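You operate a simulated robot arm through the tools that you are given. There is no shell and no other tool. Be economical: measure what you need, move in short steps, check, and stop when the job is done.

You run a simulated robot arm. Do the job below in one go: nothing can be reset, and whatever is moved stays where it is left.

TASK
Put the white packet on the top of the plug bench away on the top of the low grey cabinet. Take the green cable spool and leave it on the orange notebook. Take the white connector and leave it on the small blue coil. Switch the hum meter switch on. Take the grey metal box on the top of the studio desk and put it away on the top of the trunk. Take the white speaker on the top of the studio desk and put it away on the top of the long table. Press the play key three times. Take the grey socket box and leave it on the purple notebook on the top of the long desk. Stack the box marked "x2" from the top of the long bench on top of the box marked "x3". Count the white spools on the top of the long desk, then put as many of the drives from the top of the long desk on top of the brown carton there. The order is free. Set down upright: white packet, white connector, grey metal box, white speaker.

It is judged by the outcome, as a careful person would: the job done as asked, and still so three seconds after it is handed in. It fails if anything else is knocked over, pushed out of place, dropped, spilled or broken.

THE ROBOT
A 7-joint arm with a three-finger gripper on a trunk, on a base that drives. Base frame: it is fixed to the floor where the robot stands at the start and does not move with it; the origin is under the middle of the robot, x ahead of it, y to its left, z up. Readings come in cm, degrees, newtons and seconds.
With the tool pointing down near the work surface it reaches from about 50 to 94 cm from the robot's upright axis, wherever it stands. Its first joint turns from -166.0 to 166.0 degrees. Places, roughly: blue effect box, green effect box, red effect box [-375, -125, 75]; carton [-350, 75, 75]; drive [-450, 50, 75]; green cable spool [100, 0, 75]; grey metal box (17x8x11 cm) [-50, -140, 80]; grey socket box (15x8x5 cm) [-320, -140, 90]; hum meter switch [50, 100, 90]; notebook [-425, 50, 75]; orange notebook [100, 25, 75]; play key [-180, -90, 80]; small blue coil (5x5x3 cm) [-330, 30, 70]; top of the long table [-100, 540, 80]; top of the low grey cabinet [-340, 350, 60]; top of the trunk [-100, 530, 60]; white connector (3x3x6 cm) [50, 10, 90]; white packet [75, 0, 100]; white speaker (11x9x19 cm) [-120, -130, 80]; white spool (6x6x4 cm) [-410, 50, 70]. Payload 2.69 kg.
Tool frame: the origin (TCP) lies between the finger pads and is the grasp point; the fingertips stand 2.9 cm ahead of it; z points along the fingers, y is the line along which they close. The gripper opens to 12 cm. The gripper's body begins 7.8 cm behind the TCP.
Orientation is that of the tool frame in the base frame, as a unit quaternion [w, x, y, z]. With the fingers straight down and closing along the base's y, the tool's x points along the base's -x, its y along +y and its z along -z.

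THE INTERFACE
- The arm moves only by the tool arm_command. Its argument "commands" is a list of rows, each a list of 3 entries, a list of its own where there are three numbers: the shift along the tool's x, y, z in cm, then the turn, a rotation vector about the tool's x, y, z in rad, then the closure in counts, from 0 (fully open) to 255 (shut). In form: [[[tx, ty, tz], [rx, ry, rz], gripper], ...]. A call has 1 to 20 rows; each row shifts and turns the commanded pose from where the row before left it, along the tool's axes as they then stand. Rows are played at 5 a second. More than 5 cm and 8.6 degrees between two rows, or a gripper value outside its range, and nothing of the call is played. A pose out of reach is approached as far as the arm can. The call stops where the force on the tool passes 40 N (or 10 N more than at its start, if that is more) or the arm is blocked; 0.2 s more then pass. Each finger halts on what it meets, pressing with about 44 N; the grip force reading is that of the motor and also rises with nothing between the fingers. The clock runs only during rows and for 0.2 s after the last one: add rows that do not move to give the fingers time. It gives the time, the measured TCP pose, the force on the tool (base axes), the opening and the grip force at its end, in the units of the frame above (readings bear some noise), with the torque about the TCP (base axes, N m) and any sound that the robot's microphone picked up, and new pictures: "show" is both (left out), scene, wrist or none.
- Cameras (640 x 400 px; columns grow to the right, rows downward): "scene" is now at [21.7, 5.78, 131.76]; the picture's right is [0.69, -0.72, 0.00], its down [-0.49, -0.46, -0.74] and it looks along [0.54, 0.51, -0.67] (base axes); focal length 254 px, centre (320, 200). "wrist" rides on the gripper at [6.3, 0, -10.4] in the tool frame; the picture's right is [0.01, 1.00, 0.00], its down [-0.83, 0.00, -0.56] and it looks along [-0.56, 0.00, 0.83] (tool axes); focal length 275 px, centre (320, 200).
- slide_trunk(by): slides the trunk up (or, below 0, down) by that many cm; the arm and the scene camera ride with it, the base frame stays. It gives what a move gives, with no picture.
- steer(legs): drives the robot by 1 to 6 legs, each [ahead, left, turn to the left] in cm, cm and degrees, along the robot's own axes; the way and the turn of a leg run together, so that a leg with both is an arc; at most 150 cm and 180 degrees a leg. The arm and the cameras ride along, it lands a little off, and it stops where it bumps. It gives what a move gives, and a new picture of the scene camera.
- aim_head(pan, tilt): turns the head with the scene camera to pan (to the left, within 86 degrees either way) and tilt (down, from -29 to 69), counted from straight ahead of the robot. It gives what a move gives, and a new picture of the scene camera.
- pixel_to_xyz(camera, pixels): for up to 12 pixels [column, row] of the newest picture of that camera ("zoom" is the newest enlarged one), the place [x, y, z] in the base frame of the surface seen there, good to about 0.3 cm. No time passes.
- inspect(camera, box): a new picture of the part [left, top, right, bottom] of that camera's present view, enlarged. No time passes.
- close_job(): hands the job in; it is judged then, once.

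Work in short steps. Measure before you move; look again where a grasp or a placing could have gone wrong, and mend it. You have 350 turns and 360 pictures in all, those below and enlarged ones among them. Open the gripper and draw the arm clear of the work before you hand the job in, unless the task says otherwise; then end with one line.

The tools are called after "Emit:" by a JSON object that holds its "op" and its "data". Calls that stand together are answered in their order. arm_command: Moves the arm, as the interface text tells. Its arguments: {"type":"object","properties":{"commands":{"type":"array"},"show":{"type":"string","enum":["both","scene","wrist","none"]}},"required":["commands"]} The other tools are called the same way: slide_trunk (by) slides the trunk up or down; steer (legs) drives the base; aim_head (pan, tilt) turns the head that bears the scene camera; pixel_to_xyz (camera, pixels) gives the place of the surface under pixels of a picture; inspect (camera, box) takes an enlarged picture of a part of a camera's view; close_job () hands the job in.

At the start:

```text
clock: 0.0
tcp_pos: [26.35, 32.76, 112.13]
ee_rot: [0.0, 0.0, 1.0, 0.0]
force: [0.1, 0.5, 1.0]
torque: [0.04, -0.03, 0.01]
gripper_width: 12.0
grasp_force: 0.0
trunk travel left (down, up): [-57.5, 3.8]
robot x, y, heading: [-0.02, -0.19, -0.1]
head pan, tilt: [43.6, 42.4]
```

scene: 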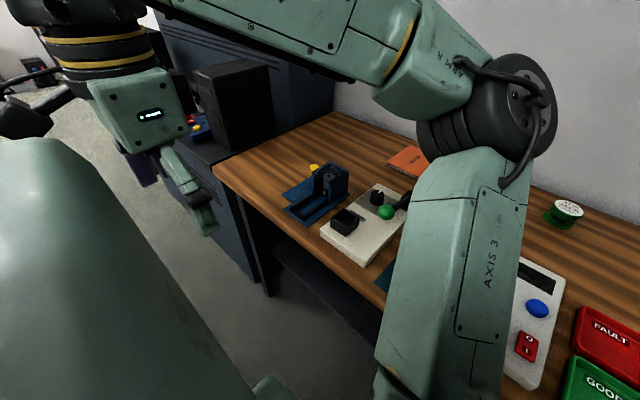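
wrist: 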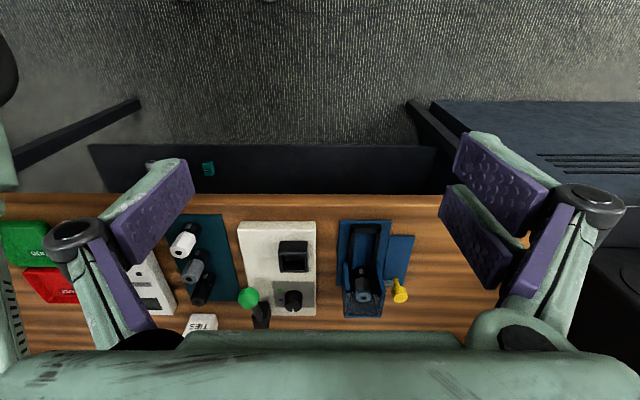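

The start pictures show the plug bench ahead with devices and a packet marked "TIES". I look straight ahead and slightly to the right to see the whole bench.

Emit:
{"op": "aim_head", "data": {"pan": 0, "tilt": 40}}

Emit:
{"op": "aim_head", "data": {"pan": 60, "tilt": 20}}

Emit:
{"op": "aim_head", "data": {"pan": -60, "tilt": 25}}

```text
clock: 1.1
tcp_pos: [26.38, 32.78, 112.02]
ee_rot: [0.0, 0.0, 1.0, 0.0]
force: [-0.1, -0.2, -0.2]
torque: [-0.01, 0.0, 0.03]
gripper_width: 11.98
grasp_force: 0.1
trunk travel left (down, up): [-57.5, 3.8]
robot x, y, heading: [0.19, -0.31, 0.0]
head pan, tilt: [0.0, 40.0]
```

scene: 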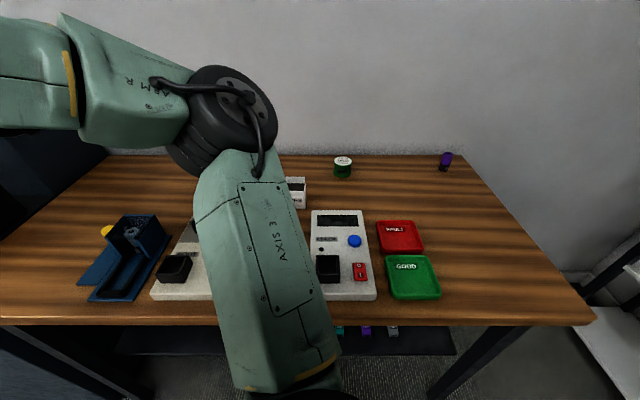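

```text
clock: 2.4
tcp_pos: [26.35, 32.85, 112.01]
ee_rot: [0.0, 0.0, 1.0, 0.0]
force: [-0.2, 0.5, -0.3]
torque: [-0.02, -0.02, 0.01]
gripper_width: 11.99
grasp_force: 0.2
trunk travel left (down, up): [-57.5, 3.8]
robot x, y, heading: [0.21, 0.14, -0.0]
head pan, tilt: [60.0, 20.0]
```

scene: 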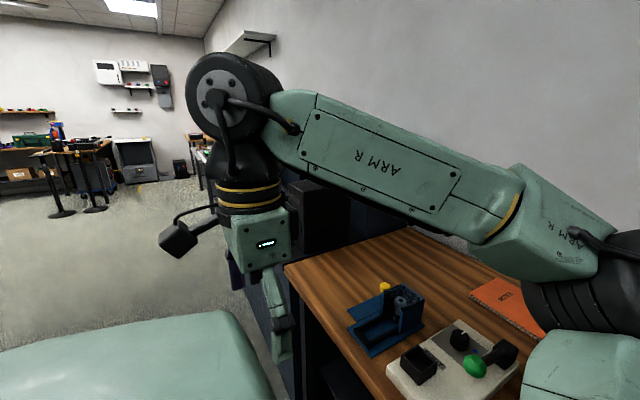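

```text
clock: 4.4
tcp_pos: [26.42, 32.7, 112.15]
ee_rot: [0.0, 0.0, 1.0, 0.0]
force: [-0.2, -0.2, -0.3]
torque: [0.02, 0.0, 0.04]
gripper_width: 11.98
grasp_force: 0.0
trunk travel left (down, up): [-57.5, 3.8]
robot x, y, heading: [0.07, 0.02, -0.2]
head pan, tilt: [-60.0, 25.0]
```

scene: 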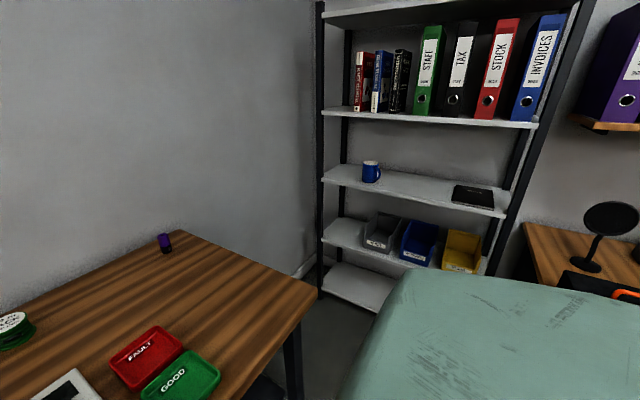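

The arm hides part of the bench in the scene, but the wrist view shows the packet, connectors and devices. I measure with the wrist picture and take an enlarged view.

Emit:
{"op": "inspect", "data": {"camera": "wrist", "box": [80, 180, 460, 345]}}

Emit:
{"op": "pixel_to_xyz", "data": {"camera": "wrist", "pixels": [[183, 240], [192, 228], [195, 268], [201, 290], [203, 322], [190, 330], [230, 290], [293, 255], [250, 298], [362, 280], [290, 299], [400, 288]]}}

Emit:
{"op": "aim_head", "data": {"pan": 0, "tilt": 40}}

```text
1.68 times, centred on (270, 262) of wrist
```

zoom: 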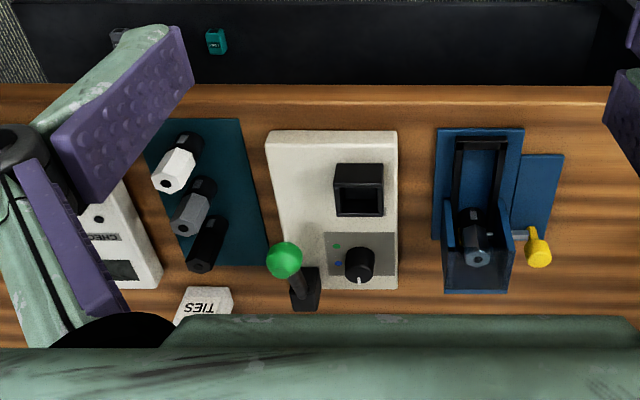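

```text
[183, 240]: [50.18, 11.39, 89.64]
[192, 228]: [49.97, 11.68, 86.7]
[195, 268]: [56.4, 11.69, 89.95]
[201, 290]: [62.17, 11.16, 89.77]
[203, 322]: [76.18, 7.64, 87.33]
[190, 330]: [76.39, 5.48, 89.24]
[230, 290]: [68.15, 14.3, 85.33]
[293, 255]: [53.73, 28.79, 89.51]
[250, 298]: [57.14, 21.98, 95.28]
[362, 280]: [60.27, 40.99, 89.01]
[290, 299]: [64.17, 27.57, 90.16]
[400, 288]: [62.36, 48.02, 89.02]
```

```text
clock: 5.7
tcp_pos: [26.32, 32.76, 112.07]
ee_rot: [0.0, 0.0, 1.0, 0.0]
force: [0.3, 1.2, -0.3]
torque: [-0.01, 0.03, 0.01]
gripper_width: 12.0
grasp_force: 0.1
trunk travel left (down, up): [-57.5, 3.8]
robot x, y, heading: [0.41, 0.33, 0.1]
head pan, tilt: [0.0, 40.0]
```

scene: 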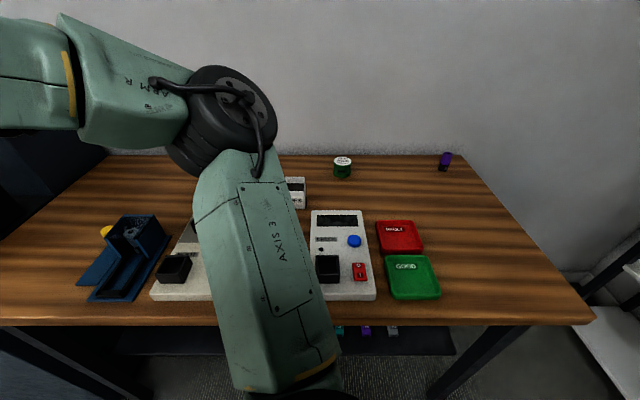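

I measure the spool, the packet and the tabletop in the scene picture.

Emit:
{"op": "pixel_to_xyz", "data": {"camera": "scene", "pixels": [[343, 160], [343, 172], [334, 165], [352, 165], [297, 184], [297, 200], [303, 182], [400, 180], [328, 268], [328, 255], [320, 200], [445, 158]]}}

Emit:
{"op": "inspect", "data": {"camera": "scene", "box": [270, 140, 470, 300]}}

```text
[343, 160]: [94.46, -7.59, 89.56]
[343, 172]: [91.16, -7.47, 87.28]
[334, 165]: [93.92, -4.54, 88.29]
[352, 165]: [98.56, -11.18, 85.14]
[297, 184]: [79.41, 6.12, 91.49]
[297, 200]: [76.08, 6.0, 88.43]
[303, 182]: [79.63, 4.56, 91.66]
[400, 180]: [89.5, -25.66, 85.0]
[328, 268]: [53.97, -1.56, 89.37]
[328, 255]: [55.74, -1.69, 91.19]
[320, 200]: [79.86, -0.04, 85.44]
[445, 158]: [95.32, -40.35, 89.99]
```

```text
2.50 times, centred on (370, 220) of scene
```

zoom: 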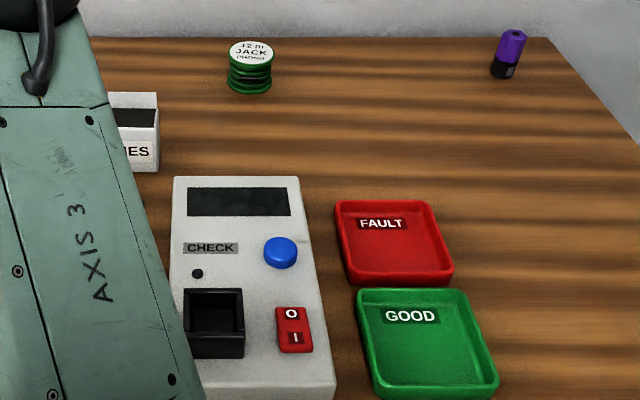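

I turn the head to see the orange notebook and the left part of the bench.

Emit:
{"op": "aim_head", "data": {"pan": 40, "tilt": 35}}

```text
clock: 6.8
tcp_pos: [26.42, 32.77, 112.11]
ee_rot: [0.0, 0.0, 1.0, -0.001]
force: [0.3, 0.1, 0.8]
torque: [-0.03, 0.01, -0.06]
gripper_width: 12.01
grasp_force: 0.2
trunk travel left (down, up): [-57.5, 3.8]
robot x, y, heading: [0.2, -0.09, 0.0]
head pan, tilt: [40.0, 35.0]
```

scene: 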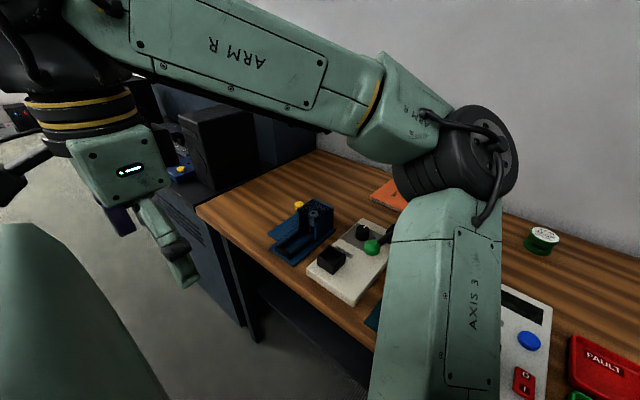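

The spool and notebook are at the edge of reach, so I drive 10 cm ahead.

Emit:
{"op": "pixel_to_xyz", "data": {"camera": "scene", "pixels": [[380, 185], [375, 200], [400, 181], [388, 206], [250, 250], [199, 208], [300, 206], [318, 150]]}}

Emit:
{"op": "steer", "data": {"legs": [[10, 0, 0]]}}

```text
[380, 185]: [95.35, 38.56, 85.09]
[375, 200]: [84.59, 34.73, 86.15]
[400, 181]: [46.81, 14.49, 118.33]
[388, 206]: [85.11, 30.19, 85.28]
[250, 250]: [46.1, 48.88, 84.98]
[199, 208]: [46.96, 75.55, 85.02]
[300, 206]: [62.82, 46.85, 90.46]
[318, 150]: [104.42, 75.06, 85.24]
```

```text
clock: 7.9
tcp_pos: [36.35, 32.84, 112.09]
ee_rot: [-0.001, -0.001, 1.0, -0.001]
force: [0.9, -0.6, -0.1]
torque: [0.01, 0.05, 0.0]
gripper_width: 12.03
grasp_force: 0.0
trunk travel left (down, up): [-57.5, 3.8]
robot x, y, heading: [9.84, -0.08, 0.2]
head pan, tilt: [40.0, 35.0]
```

scene: 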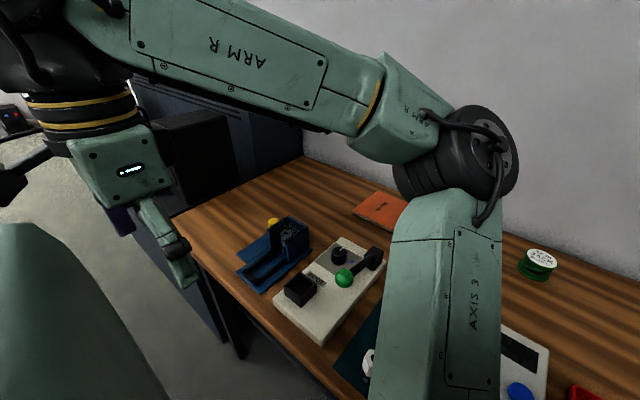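

The notebook is now visible at (380,210). I move the gripper high over the bench to above the spool.

Emit:
{"op": "arm_command", "data": {"commands": [[[-4, -2.7, 0], [0, 0, 0], 0], [[-4, -2.7, 0], [0, 0, 0], 0], [[-4, -2.7, 0], [0, 0, 0], 0], [[-4, -2.7, 0], [0, 0, 0], 0], [[-4, -2.7, 0], [0, 0, 0], 0], [[-4, -2.7, 0], [0, 0, 0], 0], [[-4, -2.7, 0], [0, 0, 0], 0], [[-4, -2.7, 0], [0, 0, 0], 0], [[-4, -2.7, 0], [0, 0, 0], 0], [[-4, -2.7, 0], [0, 0, 0], 0], [[-4, -2.7, 0], [0, 0, 0], 0], [[-4, -2.7, 0], [0, 0, 0], 0], [[-4, -2.7, 0], [0, 0, 0], 0], [[-4, -2.7, 0], [0, 0, 0], 0], [[-2, -2.5, 0], [0, 0, 0], 0], [[0, 0, 0], [0, 0, 0], 0]]}}

Emit:
{"op": "pixel_to_xyz", "data": {"camera": "scene", "pixels": [[380, 210]]}}

```text
clock: 11.3
tcp_pos: [94.23, -7.47, 112.06]
ee_rot: [0.001, 0.0, 1.0, 0.001]
force: [0.1, 0.4, -0.7]
torque: [0.03, 0.02, -0.01]
gripper_width: 12.01
grasp_force: 0.0
trunk travel left (down, up): [-57.5, 3.8]
robot x, y, heading: [10.0, 0.05, 0.4]
head pan, tilt: [40.0, 35.0]
```

scene: 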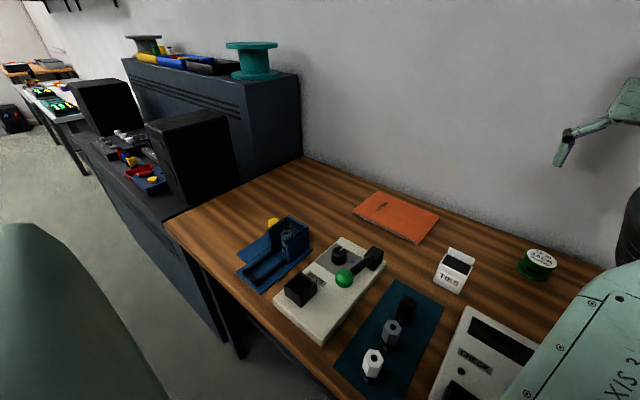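
wrist: 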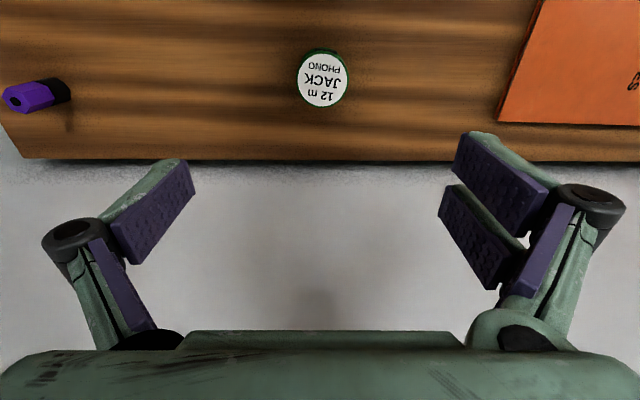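

```text
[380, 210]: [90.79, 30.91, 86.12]
```

Clear view now. I measure the spool, packet, notebook, and connectors; the wall must also be checked behind the bench.

Emit:
{"op": "pixel_to_xyz", "data": {"camera": "scene", "pixels": [[395, 216], [380, 192], [352, 212], [418, 243], [439, 219], [540, 256], [435, 288], [461, 292], [475, 258], [450, 247], [374, 352], [372, 375]]}}

Emit:
{"op": "pixel_to_xyz", "data": {"camera": "wrist", "pixels": [[323, 55], [323, 105], [298, 80], [347, 80], [323, 80], [200, 200], [540, 4], [500, 120], [639, 125], [320, 158]]}}

Emit:
{"op": "inspect", "data": {"camera": "scene", "box": [330, 170, 580, 390]}}

```text
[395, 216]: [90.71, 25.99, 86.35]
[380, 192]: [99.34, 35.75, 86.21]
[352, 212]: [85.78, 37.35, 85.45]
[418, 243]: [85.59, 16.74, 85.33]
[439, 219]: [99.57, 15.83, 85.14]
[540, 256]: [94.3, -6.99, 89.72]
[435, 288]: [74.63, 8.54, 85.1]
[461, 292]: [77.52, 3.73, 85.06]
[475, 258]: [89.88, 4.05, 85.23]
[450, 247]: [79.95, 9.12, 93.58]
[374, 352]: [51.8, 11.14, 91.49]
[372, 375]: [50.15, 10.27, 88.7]
```

```text
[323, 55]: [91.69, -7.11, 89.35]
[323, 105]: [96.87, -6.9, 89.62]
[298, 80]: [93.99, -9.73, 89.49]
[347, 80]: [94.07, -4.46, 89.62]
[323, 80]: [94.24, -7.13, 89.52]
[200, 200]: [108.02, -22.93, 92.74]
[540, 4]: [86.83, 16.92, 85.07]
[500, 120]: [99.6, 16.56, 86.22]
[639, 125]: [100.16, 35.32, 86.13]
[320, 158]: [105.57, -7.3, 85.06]
```

```text
1.82 times, centred on (455, 280) of scene
```

zoom: 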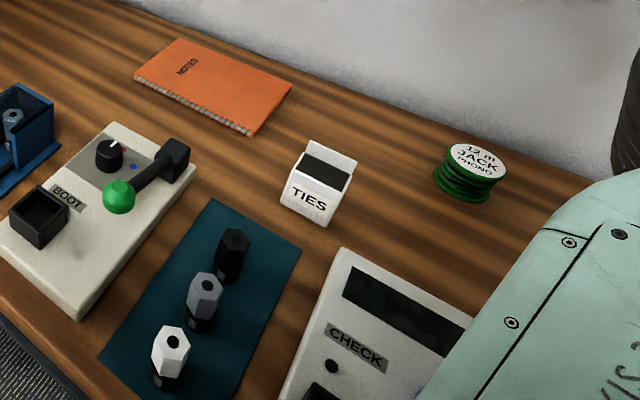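

The spool centre is (94.2,-7.1), top 89.5; I descend and close on it.

Emit:
{"op": "arm_command", "data": {"commands": [[[0, 0.3, 4.8], [0, 0, 0], 0], [[0, 0, 4.8], [0, 0, 0], 0], [[0, 0, 4.8], [0, 0, 0], 0], [[0, 0, 4.7], [0, 0, 0], 0], [[0, 0, 2.5], [0, 0, 0], 0], [[0, 0, 2], [0, 0, 0], 0], [[0, 0, 0], [0, 0, 0], 0], [[0, 0, 0], [0, 0, 0], 255], [[0, 0, 0], [0, 0, 0], 255], [[0, 0, 0], [0, 0, 0], 255], [[0, 0, 0], [0, 0, 0], 255], [[0, 0, 0], [0, 0, 0], 255], [[0, 0, 0], [0, 0, 0], 255], [[0, 0, 0], [0, 0, 0], 255], [[0, 0, 0], [0, 0, 0], 255]], "show": "wrist"}}

```text
clock: 14.5
tcp_pos: [94.21, -7.19, 88.48]
ee_rot: [0.001, 0.0, 1.0, 0.0]
force: [0.7, 0.1, 1.6]
torque: [-0.1, 0.03, 0.04]
gripper_width: 5.81
grasp_force: 43.8
trunk travel left (down, up): [-57.5, 3.8]
robot x, y, heading: [10.21, -0.27, -0.1]
head pan, tilt: [40.0, 35.0]
```

wrist: 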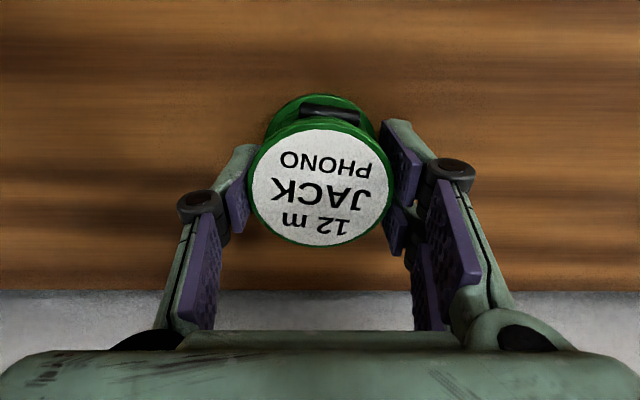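

Held at 5.8 cm. I lift it 10 cm, carry to the notebook centre (93, 26.5), and lower to just above the surface.

Emit:
{"op": "arm_command", "data": {"commands": [[[0, 0, -5], [0, 0, 0], 255], [[0, 0, -5], [0, 0, 0], 255], [[0.2, 4.8, 0], [0, 0, 0], 255], [[0.2, 4.8, 0], [0, 0, 0], 255], [[0.2, 4.8, 0], [0, 0, 0], 255], [[0.2, 4.8, 0], [0, 0, 0], 255], [[0.2, 4.8, 0], [0, 0, 0], 255], [[0.2, 4.8, 0], [0, 0, 0], 255], [[0, 4.8, 0], [0, 0, 0], 255], [[0, 0, 4], [0, 0, 0], 255], [[0, 0, 3], [0, 0, 0], 255], [[0, 0, 1.6], [0, 0, 0], 255], [[0, 0, 0], [0, 0, 0], 255]], "show": "wrist"}}

```text
clock: 17.3
tcp_pos: [92.93, 26.44, 89.83]
ee_rot: [0.0, 0.0, 1.0, 0.0]
force: [0.5, -0.3, -0.5]
torque: [-0.01, 0.01, -0.03]
gripper_width: 0.0
grasp_force: 28.8
trunk travel left (down, up): [-57.5, 3.8]
robot x, y, heading: [9.89, 0.05, 0.1]
head pan, tilt: [40.0, 35.0]
```

wrist: 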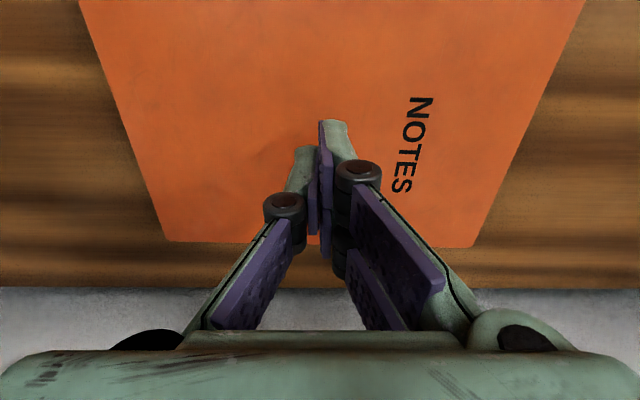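

The gripper is empty: the spool slipped out. I raise and look for it.

Emit:
{"op": "arm_command", "data": {"commands": [[[0, 0, -5], [0, 0, 0], 200], [[0, 0, -5], [0, 0, 0], 100], [[0, 0, -5], [0, 0, 0], 0], [[0, 0, -5], [0, 0, 0], 0], [[0, 0, 0], [0, 0, 0], 0]]}}

Emit:
{"op": "aim_head", "data": {"pan": 10, "tilt": 40}}

```text
clock: 18.5
tcp_pos: [92.03, 26.25, 107.68]
ee_rot: [0.0, -0.002, 1.0, 0.001]
force: [0.9, -0.2, 0.0]
torque: [-0.02, -0.02, 0.01]
gripper_width: 8.37
grasp_force: 0.1
out of reach, approached as far as the arm can: row 4
trunk travel left (down, up): [-57.5, 3.8]
robot x, y, heading: [10.07, -0.06, 0.0]
head pan, tilt: [40.0, 35.0]
```

scene: 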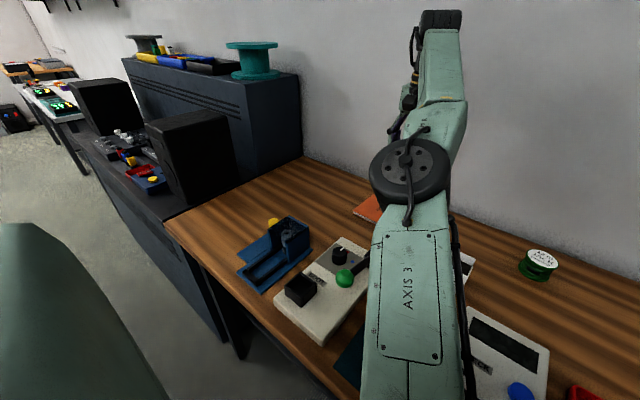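
wrist: 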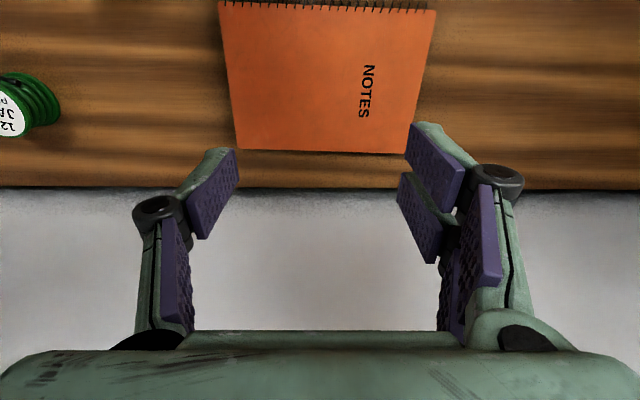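

```text
clock: 19.5
tcp_pos: [92.03, 26.12, 107.8]
ee_rot: [0.0, 0.0, 1.0, 0.0]
force: [-0.5, 0.9, 0.2]
torque: [-0.02, -0.02, -0.04]
gripper_width: 12.0
grasp_force: 0.1
trunk travel left (down, up): [-57.5, 3.8]
robot x, y, heading: [10.32, -0.31, -0.2]
head pan, tilt: [10.0, 40.0]
```

scene: 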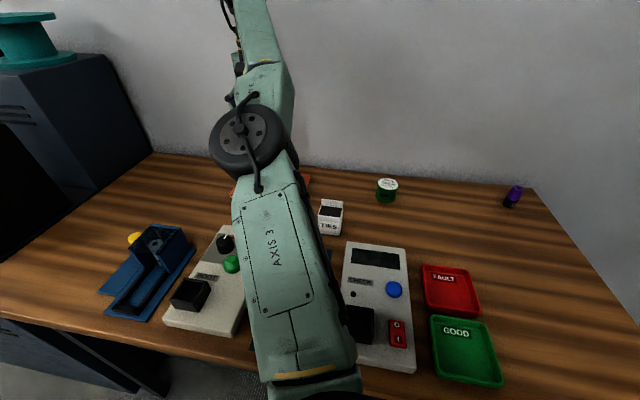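

The spool is still standing about at its place (387,188). I measure it again.

Emit:
{"op": "pixel_to_xyz", "data": {"camera": "scene", "pixels": [[387, 184], [387, 198], [378, 190], [397, 190], [330, 211], [330, 230]]}}

Emit:
{"op": "inspect", "data": {"camera": "scene", "box": [300, 160, 420, 250]}}

```text
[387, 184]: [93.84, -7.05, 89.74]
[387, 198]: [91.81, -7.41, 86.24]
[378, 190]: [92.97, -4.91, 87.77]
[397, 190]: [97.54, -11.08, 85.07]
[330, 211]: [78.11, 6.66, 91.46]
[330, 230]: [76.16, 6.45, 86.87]
```

```text
4.44 times, centred on (360, 205) of scene
```

zoom: 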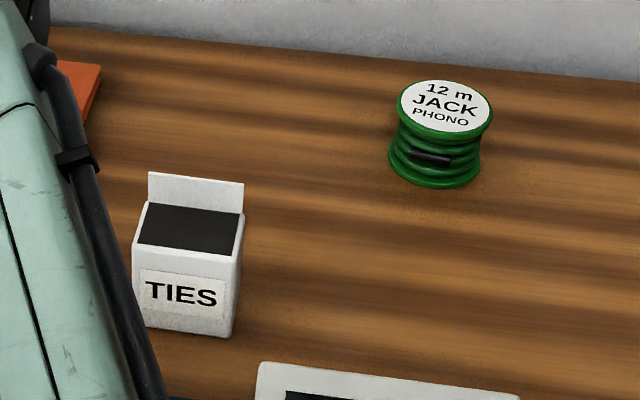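

I go back over the spool at z≈100 (well clear of the packet).

Emit:
{"op": "arm_command", "data": {"commands": [[[-1.1, 0, 4], [0, 0, 0], 0], [[-1, 0, 3.7], [0, 0, 0], 0], [[0, -4.8, 0], [0, 0, 0], 0], [[0, -4.8, 0], [0, 0, 0], 0], [[0, -4.8, 0], [0, 0, 0], 0], [[0, -4.8, 0], [0, 0, 0], 0], [[0, -4.8, 0], [0, 0, 0], 0], [[0, -4.8, 0], [0, 0, 0], 0], [[0, -4.5, 0], [0, 0, 0], 0], [[0, 0, 0], [0, 0, 0], 0]], "show": "wrist"}}

Emit:
{"op": "pixel_to_xyz", "data": {"camera": "wrist", "pixels": [[320, 100]]}}

```text
clock: 21.7
tcp_pos: [99.48, 3.84, 101.9]
ee_rot: [-0.001, -0.001, 1.0, 0.0]
force: [0.8, 0.8, -0.2]
torque: [-0.05, 0.0, 0.03]
gripper_width: 12.03
grasp_force: 0.1
out of reach, approached as far as the arm can: row 1, 2, 3, 4, 5, 6, 7, 8
trunk travel left (down, up): [-57.5, 3.8]
robot x, y, heading: [10.38, -0.2, -0.0]
head pan, tilt: [10.0, 40.0]
```

wrist: 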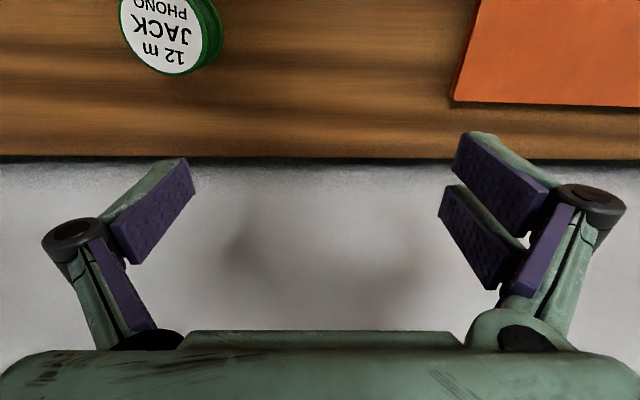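

```text
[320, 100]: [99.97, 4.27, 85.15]
```

It landed off due to reach limits; I correct to (94.1,-7.2) and descend part way.

Emit:
{"op": "arm_command", "data": {"commands": [[[2.7, -3.6, 0], [0, 0, 0], 0], [[2.7, -3.6, 0], [0, 0, 0], 0], [[0, -3.9, 1], [0, 0, 0], 0], [[0, 0, 3], [0, 0, 0], 0], [[0, 0, 0], [0, 0, 0], 0]], "show": "wrist"}}

```text
clock: 22.9
tcp_pos: [93.93, -7.52, 97.89]
ee_rot: [0.0, 0.0, 1.0, 0.0]
force: [-0.3, 0.1, 0.0]
torque: [0.04, -0.01, 0.02]
gripper_width: 11.99
grasp_force: 0.0
trunk travel left (down, up): [-57.5, 3.8]
robot x, y, heading: [9.88, -0.05, 0.0]
head pan, tilt: [10.0, 40.0]
```

wrist: 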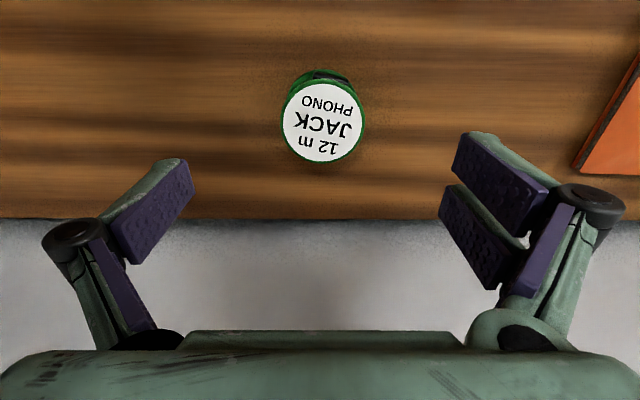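

Aligned. I descend, grip longer, and lift slowly.

Emit:
{"op": "arm_command", "data": {"commands": [[[0, 0.3, 4], [0, 0, 0], 0], [[0, 0, 3.5], [0, 0, 0], 0], [[0, 0, 2.2], [0, 0, 0], 0], [[0, 0, 0], [0, 0, 0], 0], [[0, 0, 0], [0, 0, 0], 255], [[0, 0, 0], [0, 0, 0], 255], [[0, 0, 0], [0, 0, 0], 255], [[0, 0, 0], [0, 0, 0], 255], [[0, 0, 0], [0, 0, 0], 255], [[0, 0, 0], [0, 0, 0], 255], [[0, 0, 0], [0, 0, 0], 255], [[0, 0, 0], [0, 0, 0], 255], [[0, 0, -0.3], [0, 0, 0], 255], [[0, 0, -0.5], [0, 0, 0], 255], [[0, 0, -1], [0, 0, 0], 255], [[0, 0, -1], [0, 0, 0], 255], [[0, 0, -1], [0, 0, 0], 255], [[0, 0, 0], [0, 0, 0], 255]], "show": "wrist"}}

```text
clock: 26.7
tcp_pos: [94.04, -7.17, 92.18]
ee_rot: [-0.001, 0.0, 1.0, 0.0]
force: [0.4, -0.3, -1.2]
torque: [-0.02, -0.02, 0.01]
gripper_width: 5.83
grasp_force: 43.6
trunk travel left (down, up): [-57.5, 3.8]
robot x, y, heading: [9.91, 0.44, -0.1]
head pan, tilt: [10.0, 40.0]
```

wrist: 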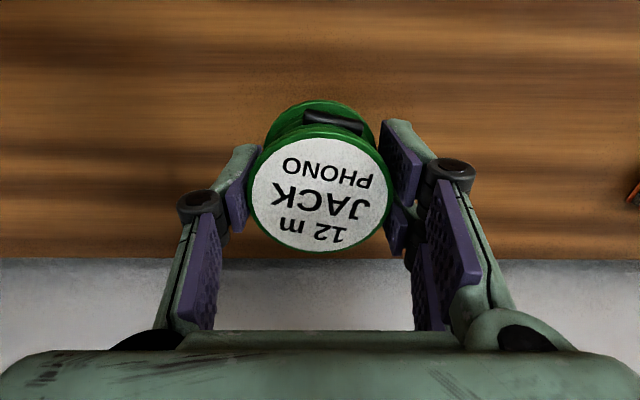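

Held and lifted. I move gently to the notebook.

Emit:
{"op": "arm_command", "data": {"commands": [[[0, 0, -1.5], [0, 0, 0], 255], [[0, 0, -1.5], [0, 0, 0], 255], [[0, 1, 0], [0, 0, 0], 255], [[0, 2, 0], [0, 0, 0], 255], [[0, 2.4, 0], [0, 0, 0], 255], [[0, 2.4, 0], [0, 0, 0], 255], [[0.1, 2.4, 0], [0, 0, 0], 255], [[0.1, 2.4, 0], [0, 0, 0], 255], [[0.1, 2.4, 0], [0, 0, 0], 255], [[0.1, 2.4, 0], [0, 0, 0], 255], [[0.1, 2.4, 0], [0, 0, 0], 255], [[0.1, 2.4, 0], [0, 0, 0], 255], [[0.1, 2.4, 0], [0, 0, 0], 255], [[0.1, 2.4, 0], [0, 0, 0], 255], [[0.1, 2.4, 0], [0, 0, 0], 255], [[0.1, 2.4, 0], [0, 0, 0], 255], [[0, 1.2, 0], [0, 0, 0], 255], [[0, 0.6, 0], [0, 0, 0], 255], [[0, 0, 0], [0, 0, 0], 255]], "show": "wrist"}}

```text
clock: 30.7
tcp_pos: [93.02, 26.39, 95.07]
ee_rot: [0.0, 0.0, 1.0, -0.001]
force: [0.2, -0.2, -1.8]
torque: [0.01, 0.0, 0.03]
gripper_width: 5.83
grasp_force: 44.3
trunk travel left (down, up): [-57.5, 3.8]
robot x, y, heading: [9.97, 0.26, -0.2]
head pan, tilt: [10.0, 40.0]
```

wrist: 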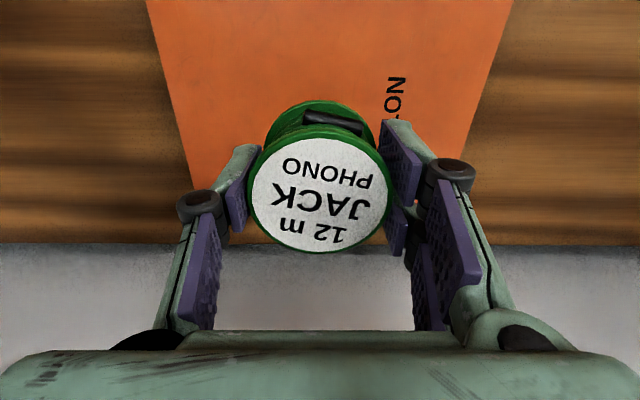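

Held over the notebook. I lower to contact height, open, and rise.

Emit:
{"op": "arm_command", "data": {"commands": [[[0, 0, 2], [0, 0, 0], 255], [[0, 0, 2], [0, 0, 0], 255], [[0, 0, 1], [0, 0, 0], 255], [[0, 0, 0.4], [0, 0, 0], 255], [[0, 0, 0.2], [0, 0, 0], 255], [[0, 0, 0], [0, 0, 0], 255]], "show": "none"}}

Emit:
{"op": "arm_command", "data": {"commands": [[[0, 0, 0], [0, 0, 0], 180], [[0, 0, 0], [0, 0, 0], 100], [[0, 0, 0], [0, 0, 0], 0], [[0, 0, 0], [0, 0, 0], 0], [[0, 0, 0], [0, 0, 0], 0], [[0, 0, 0], [0, 0, 0], 0], [[0, 0, -3], [0, 0, 0], 0], [[0, 0, -4], [0, 0, 0], 0], [[0, 0, -4], [0, 0, 0], 0], [[0, 0, 0], [0, 0, 0], 0]]}}

```text
clock: 32.1
tcp_pos: [93.08, 26.26, 89.62]
ee_rot: [0.001, 0.0, 1.0, 0.001]
force: [0.7, 0.6, 7.5]
torque: [-0.1, 0.14, 0.01]
gripper_width: 5.83
grasp_force: 44.2
trunk travel left (down, up): [-57.5, 3.8]
robot x, y, heading: [9.97, 0.43, 0.2]
head pan, tilt: [10.0, 40.0]
```

```text
clock: 34.3
tcp_pos: [93.12, 26.38, 100.73]
ee_rot: [0.0, 0.0, 1.0, 0.0]
force: [-0.4, 0.2, 0.6]
torque: [0.04, 0.02, 0.01]
gripper_width: 12.0
grasp_force: 0.0
trunk travel left (down, up): [-57.5, 3.8]
robot x, y, heading: [10.03, -0.13, -0.2]
head pan, tilt: [10.0, 40.0]
```

scene: 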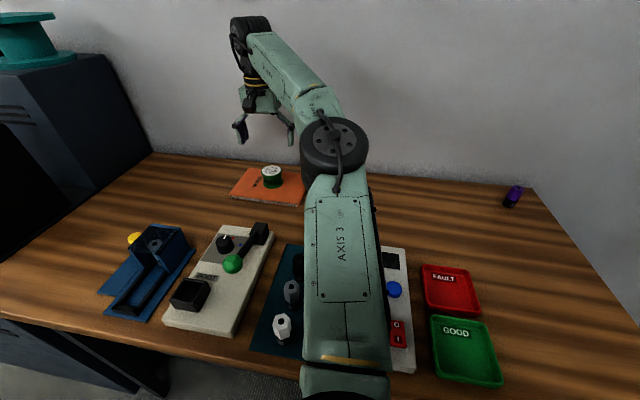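
wrist: 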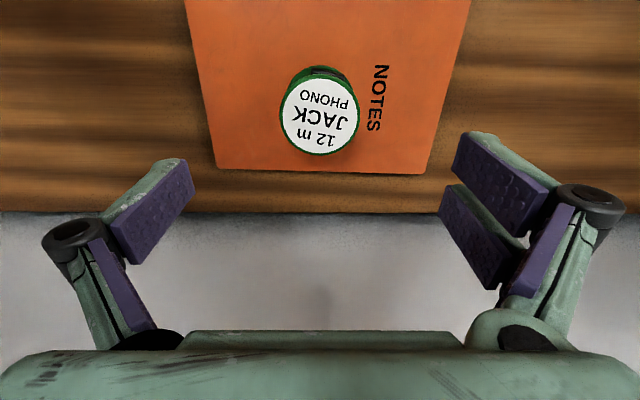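

The spool sits on the notebook. Next I look left toward the hum meter.

Emit:
{"op": "aim_head", "data": {"pan": 65, "tilt": 28}}

```text
clock: 35.5
tcp_pos: [93.07, 26.39, 100.48]
ee_rot: [0.0, 0.0, 1.0, 0.0]
force: [0.2, 1.0, -0.3]
torque: [0.0, 0.02, 0.01]
gripper_width: 11.99
grasp_force: 0.2
trunk travel left (down, up): [-57.5, 3.8]
robot x, y, heading: [10.2, -0.02, 0.0]
head pan, tilt: [65.0, 28.0]
```

scene: 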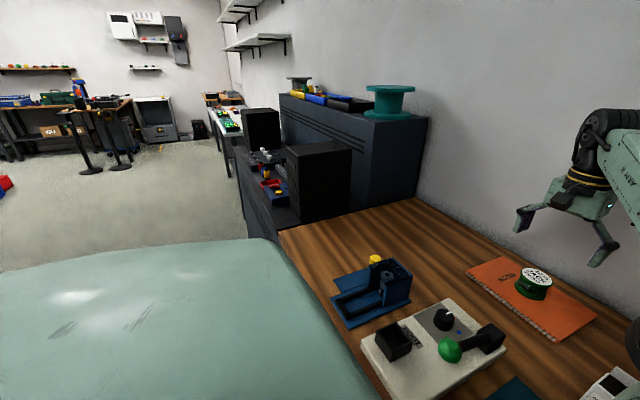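

Emit:
{"op": "inspect", "data": {"camera": "scene", "box": [200, 70, 400, 230]}}

Emit:
{"op": "inspect", "data": {"camera": "scene", "box": [0, 0, 260, 200]}}

```text
2.50 times, centred on (300, 150) of scene
```

zoom: 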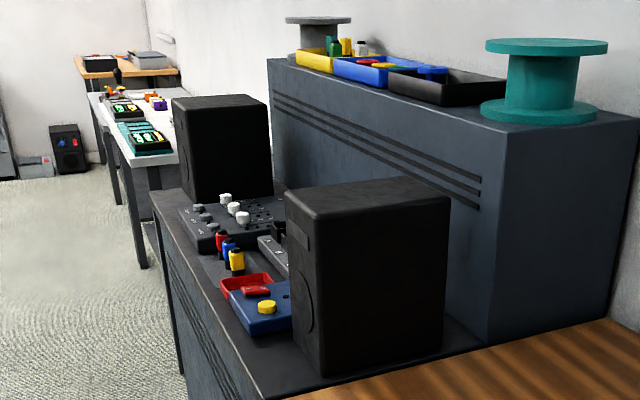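

```text
2.00 times, centred on (130, 100) of scene
```

zoom: 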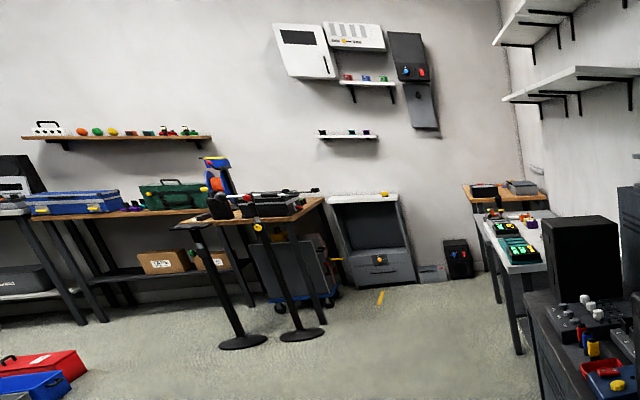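

I retract the arm to the start-like posture before driving left.

Emit:
{"op": "arm_command", "data": {"commands": [[[4, 0, -1.5], [0, 0, 0], 0], [[4, 0, -1.5], [0, 0, 0], 0], [[4, 0, -1.5], [0, 0, 0], 0], [[4, 0, -1.5], [0, 0, 0], 0], [[4, 0, -1.5], [0, 0, 0], 0], [[4, 0, -1.5], [0, 0, 0], 0], [[4, 0, -1.5], [0, 0, 0], 0], [[4, 0, -1], [0, 0, 0], 0], [[4, 0, 0], [0, 0, 0], 0], [[4, 0, 0], [0, 0, 0], 0], [[4, 0, 0], [0, 0, 0], 0], [[4, 0, 0], [0, 0, 0], 0], [[4, 0, 0], [0, 0, 0], 0], [[4, 0, 0], [0, 0, 0], 0], [[0, 0, 0], [0, 0, 0], 0]], "show": "none"}}

Emit:
{"op": "steer", "data": {"legs": [[-35, 0, 0], [0, 80, 0]]}}

```text
clock: 38.7
tcp_pos: [37.02, 26.32, 111.92]
ee_rot: [0.0, -0.001, 1.0, 0.0]
force: [0.1, 0.4, 0.2]
torque: [-0.01, -0.01, 0.02]
gripper_width: 12.01
grasp_force: 0.0
trunk travel left (down, up): [-57.5, 3.8]
robot x, y, heading: [9.83, -0.05, 0.1]
head pan, tilt: [65.0, 28.0]
```

```text
clock: 47.2
tcp_pos: [0.96, 106.09, 111.85]
ee_rot: [0.0, -0.006, 1.0, 0.0]
force: [0.5, -0.8, 0.2]
torque: [-0.06, 0.01, -0.01]
gripper_width: 12.0
grasp_force: 0.0
trunk travel left (down, up): [-57.5, 3.8]
robot x, y, heading: [-25.74, 79.17, 0.6]
head pan, tilt: [65.0, 28.0]
```

scene: 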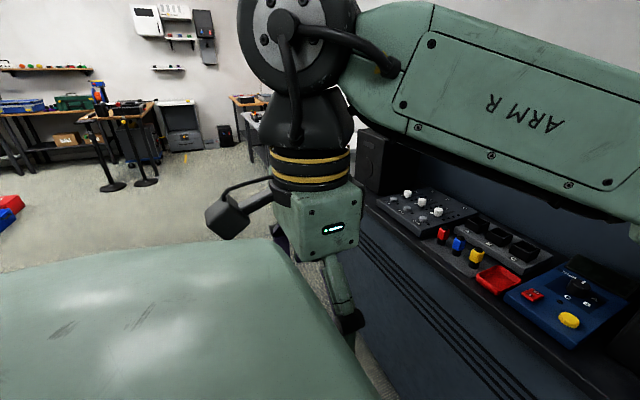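

The rack bench is now in front. I look straight at it.

Emit:
{"op": "aim_head", "data": {"pan": 15, "tilt": 38}}

Emit:
{"op": "inspect", "data": {"camera": "wrist", "box": [0, 0, 640, 400]}}

```text
clock: 48.4
tcp_pos: [0.95, 106.06, 111.93]
ee_rot: [0.0, -0.006, 1.0, 0.0]
force: [0.5, -0.1, -0.6]
torque: [-0.01, 0.02, -0.01]
gripper_width: 11.99
grasp_force: 0.1
trunk travel left (down, up): [-57.5, 3.8]
robot x, y, heading: [-26.02, 79.24, 0.6]
head pan, tilt: [15.0, 38.0]
```

scene: 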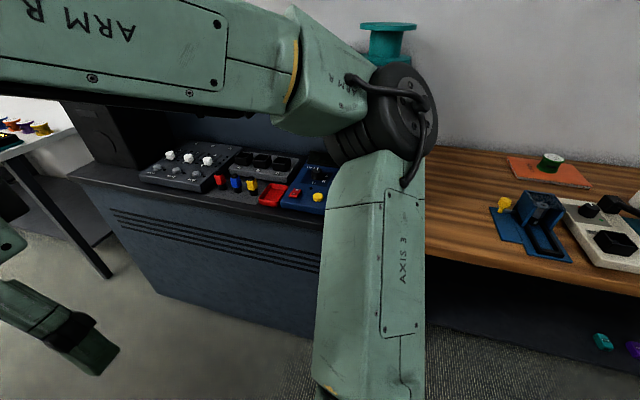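

```text
1.00 times, centred on (320, 200) of wrist (not enlarged: the box is as wide or as high as the picture)
```

zoom: 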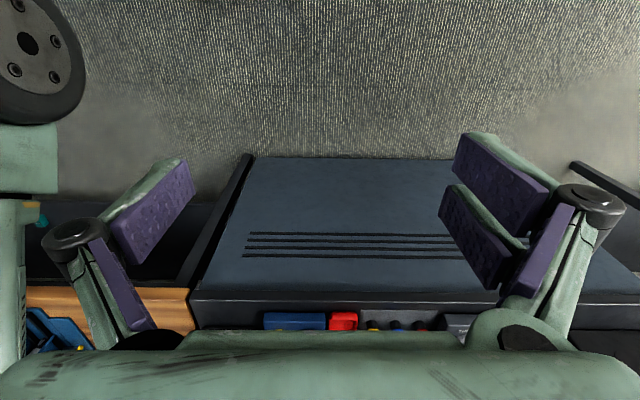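

Emit:
{"op": "inspect", "data": {"camera": "scene", "box": [220, 140, 340, 220]}}

Emit:
{"op": "pixel_to_xyz", "data": {"camera": "scene", "pixels": [[296, 193], [318, 197], [318, 175], [315, 205], [290, 204], [270, 195], [250, 160], [180, 165]]}}

```text
5.00 times, centred on (280, 180) of scene
```

zoom: 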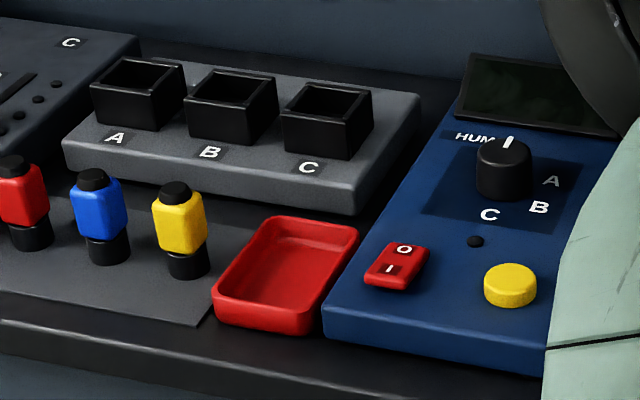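

```text
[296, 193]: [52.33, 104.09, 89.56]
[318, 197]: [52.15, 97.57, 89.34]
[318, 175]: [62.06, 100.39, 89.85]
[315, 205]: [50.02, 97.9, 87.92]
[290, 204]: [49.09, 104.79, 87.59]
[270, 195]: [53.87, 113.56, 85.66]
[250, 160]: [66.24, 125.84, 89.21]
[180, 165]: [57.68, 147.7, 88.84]
```

Emit:
{"op": "pixel_to_xyz", "data": {"camera": "zoom", "pixels": [[404, 250], [389, 269], [412, 244], [382, 279], [370, 270], [405, 280], [428, 250], [390, 245], [365, 300], [400, 290], [509, 270], [405, 310]]}}

Emit:
{"op": "inspect", "data": {"camera": "scene", "box": [282, 180, 312, 200]}}

```text
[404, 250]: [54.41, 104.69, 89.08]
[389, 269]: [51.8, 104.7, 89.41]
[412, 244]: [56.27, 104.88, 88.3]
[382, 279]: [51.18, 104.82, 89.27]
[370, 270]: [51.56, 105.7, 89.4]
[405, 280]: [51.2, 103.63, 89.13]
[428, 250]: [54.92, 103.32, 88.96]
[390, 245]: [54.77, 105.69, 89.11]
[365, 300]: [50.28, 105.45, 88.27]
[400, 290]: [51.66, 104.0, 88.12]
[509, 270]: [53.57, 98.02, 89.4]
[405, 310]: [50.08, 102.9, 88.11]
```

```text
16.00 times, centred on (297, 190) of scene
```

zoom: 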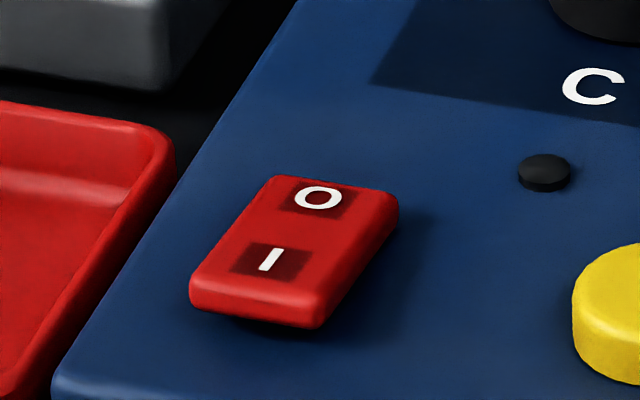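

The rocker's I end (near, z 89.4) is raised, so it is off. I drive 25 cm left so the arm approaches straight ahead, and view again.

Emit:
{"op": "steer", "data": {"legs": [[0, 25, 0]]}}

Emit:
{"op": "aim_head", "data": {"pan": -20, "tilt": 38}}

```text
clock: 50.9
tcp_pos: [0.57, 131.18, 111.94]
ee_rot: [0.0, -0.006, 1.0, 0.0]
force: [0.0, 0.2, -0.7]
torque: [-0.02, -0.02, -0.01]
gripper_width: 12.01
grasp_force: 0.0
trunk travel left (down, up): [-57.5, 3.8]
robot x, y, heading: [-25.89, 105.01, 0.8]
head pan, tilt: [15.0, 38.0]
```

scene: 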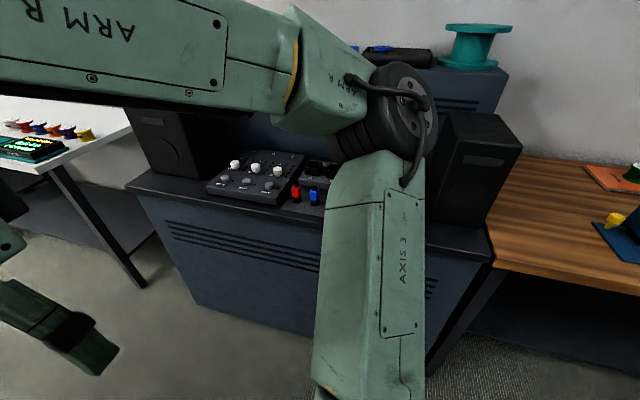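

```text
clock: 51.9
tcp_pos: [0.55, 131.03, 111.91]
ee_rot: [0.0, -0.006, 1.0, 0.0]
force: [-0.3, -0.1, 0.9]
torque: [-0.01, -0.01, -0.02]
gripper_width: 12.01
grasp_force: 0.0
trunk travel left (down, up): [-57.5, 3.8]
robot x, y, heading: [-26.03, 104.47, 0.5]
head pan, tilt: [-20.0, 38.0]
```

scene: 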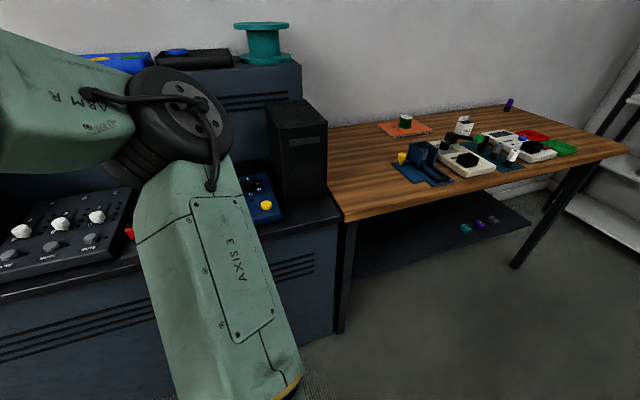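

Emit:
{"op": "pixel_to_xyz", "data": {"camera": "scene", "pixels": [[275, 125], [270, 105], [322, 130], [285, 170], [265, 206], [270, 62]]}}

Emit:
{"op": "arm_command", "data": {"commands": [[[-4.4, -2.35, 0], [0, 0, 0], 255], [[-4.4, -2.35, 0], [0, 0, 0], 255], [[-4.4, -2.35, 0], [0, 0, 0], 255], [[-4.4, -2.35, 0], [0, 0, 0], 255], [[-4.4, -2.35, 0], [0, 0, 0], 255], [[-4.4, -2.35, 0], [0, 0, 0], 255], [[-4.4, -2.35, 0], [0, 0, 0], 255], [[-4.4, -2.35, 0], [0, 0, 0], 255], [[-4.4, -2.35, 0], [0, 0, 0], 255], [[-4.4, -2.35, 0], [0, 0, 0], 255], [[-4.4, -2.35, 0], [0, 0, 0], 255], [[0, 0, 0], [0, 0, 0], 255]]}}

```text
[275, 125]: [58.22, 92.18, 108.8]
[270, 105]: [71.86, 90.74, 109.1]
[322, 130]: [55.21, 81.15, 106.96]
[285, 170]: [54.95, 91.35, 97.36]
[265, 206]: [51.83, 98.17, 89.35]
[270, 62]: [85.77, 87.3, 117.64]
```

```text
clock: 54.5
tcp_pos: [49.44, 105.72, 112.02]
ee_rot: [-0.001, -0.007, 1.0, 0.0]
force: [0.3, 0.4, -0.4]
torque: [0.0, -0.02, 0.02]
gripper_width: 0.01
grasp_force: 29.0
trunk travel left (down, up): [-57.5, 3.8]
robot x, y, heading: [-26.21, 104.3, 0.6]
head pan, tilt: [-20.0, 38.0]
```

scene: 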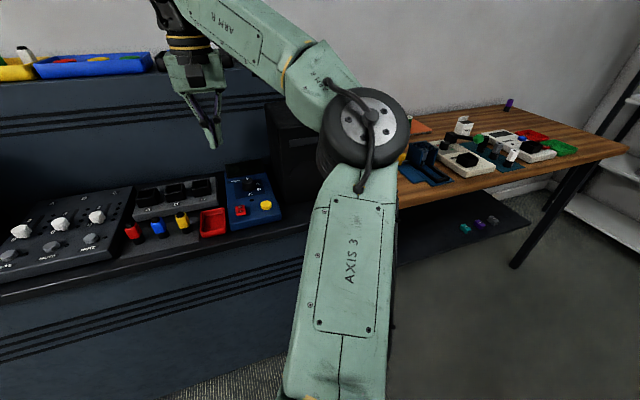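
wrist: 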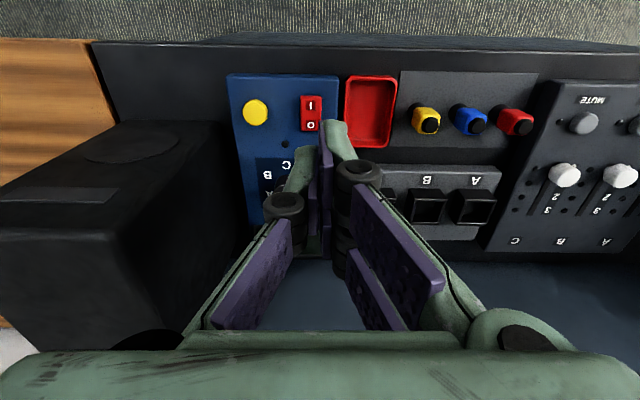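

Emit:
{"op": "pixel_to_xyz", "data": {"camera": "wrist", "pixels": [[311, 105], [311, 126], [311, 99], [302, 110], [320, 110]]}}

```text
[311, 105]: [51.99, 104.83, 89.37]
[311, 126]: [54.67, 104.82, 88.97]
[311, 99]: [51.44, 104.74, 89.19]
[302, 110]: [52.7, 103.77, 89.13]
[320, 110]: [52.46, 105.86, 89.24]
```

I centre on the I end (51.6, 104.8) and descend to just above it.

Emit:
{"op": "arm_command", "data": {"commands": [[[-2.1, -1.0, 0], [0, 0, 0], 255], [[0, 0, 4.5], [0, 0, 0], 255], [[0, 0, 4.5], [0, 0, 0], 255], [[0, 0, 4.5], [0, 0, 0], 255], [[0, 0, 4], [0, 0, 0], 255], [[0, 0, 1], [0, 0, 0], 255], [[0, 0, 0], [0, 0, 0], 255]]}}

```text
clock: 56.1
tcp_pos: [51.5, 104.79, 93.47]
ee_rot: [0.0, -0.007, 1.0, 0.0]
force: [-0.1, -0.9, 1.0]
torque: [-0.02, 0.01, -0.01]
gripper_width: 0.0
grasp_force: 28.1
trunk travel left (down, up): [-57.5, 3.8]
robot x, y, heading: [-26.09, 104.44, 0.9]
head pan, tilt: [-20.0, 38.0]
```

scene: 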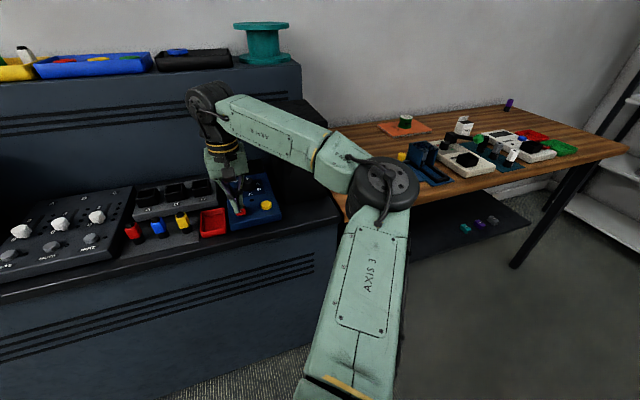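
wrist: 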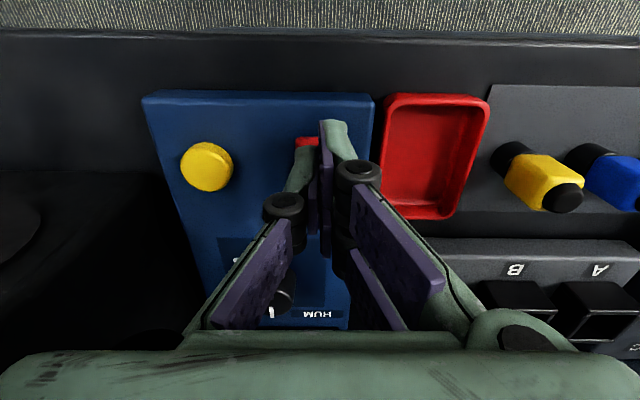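

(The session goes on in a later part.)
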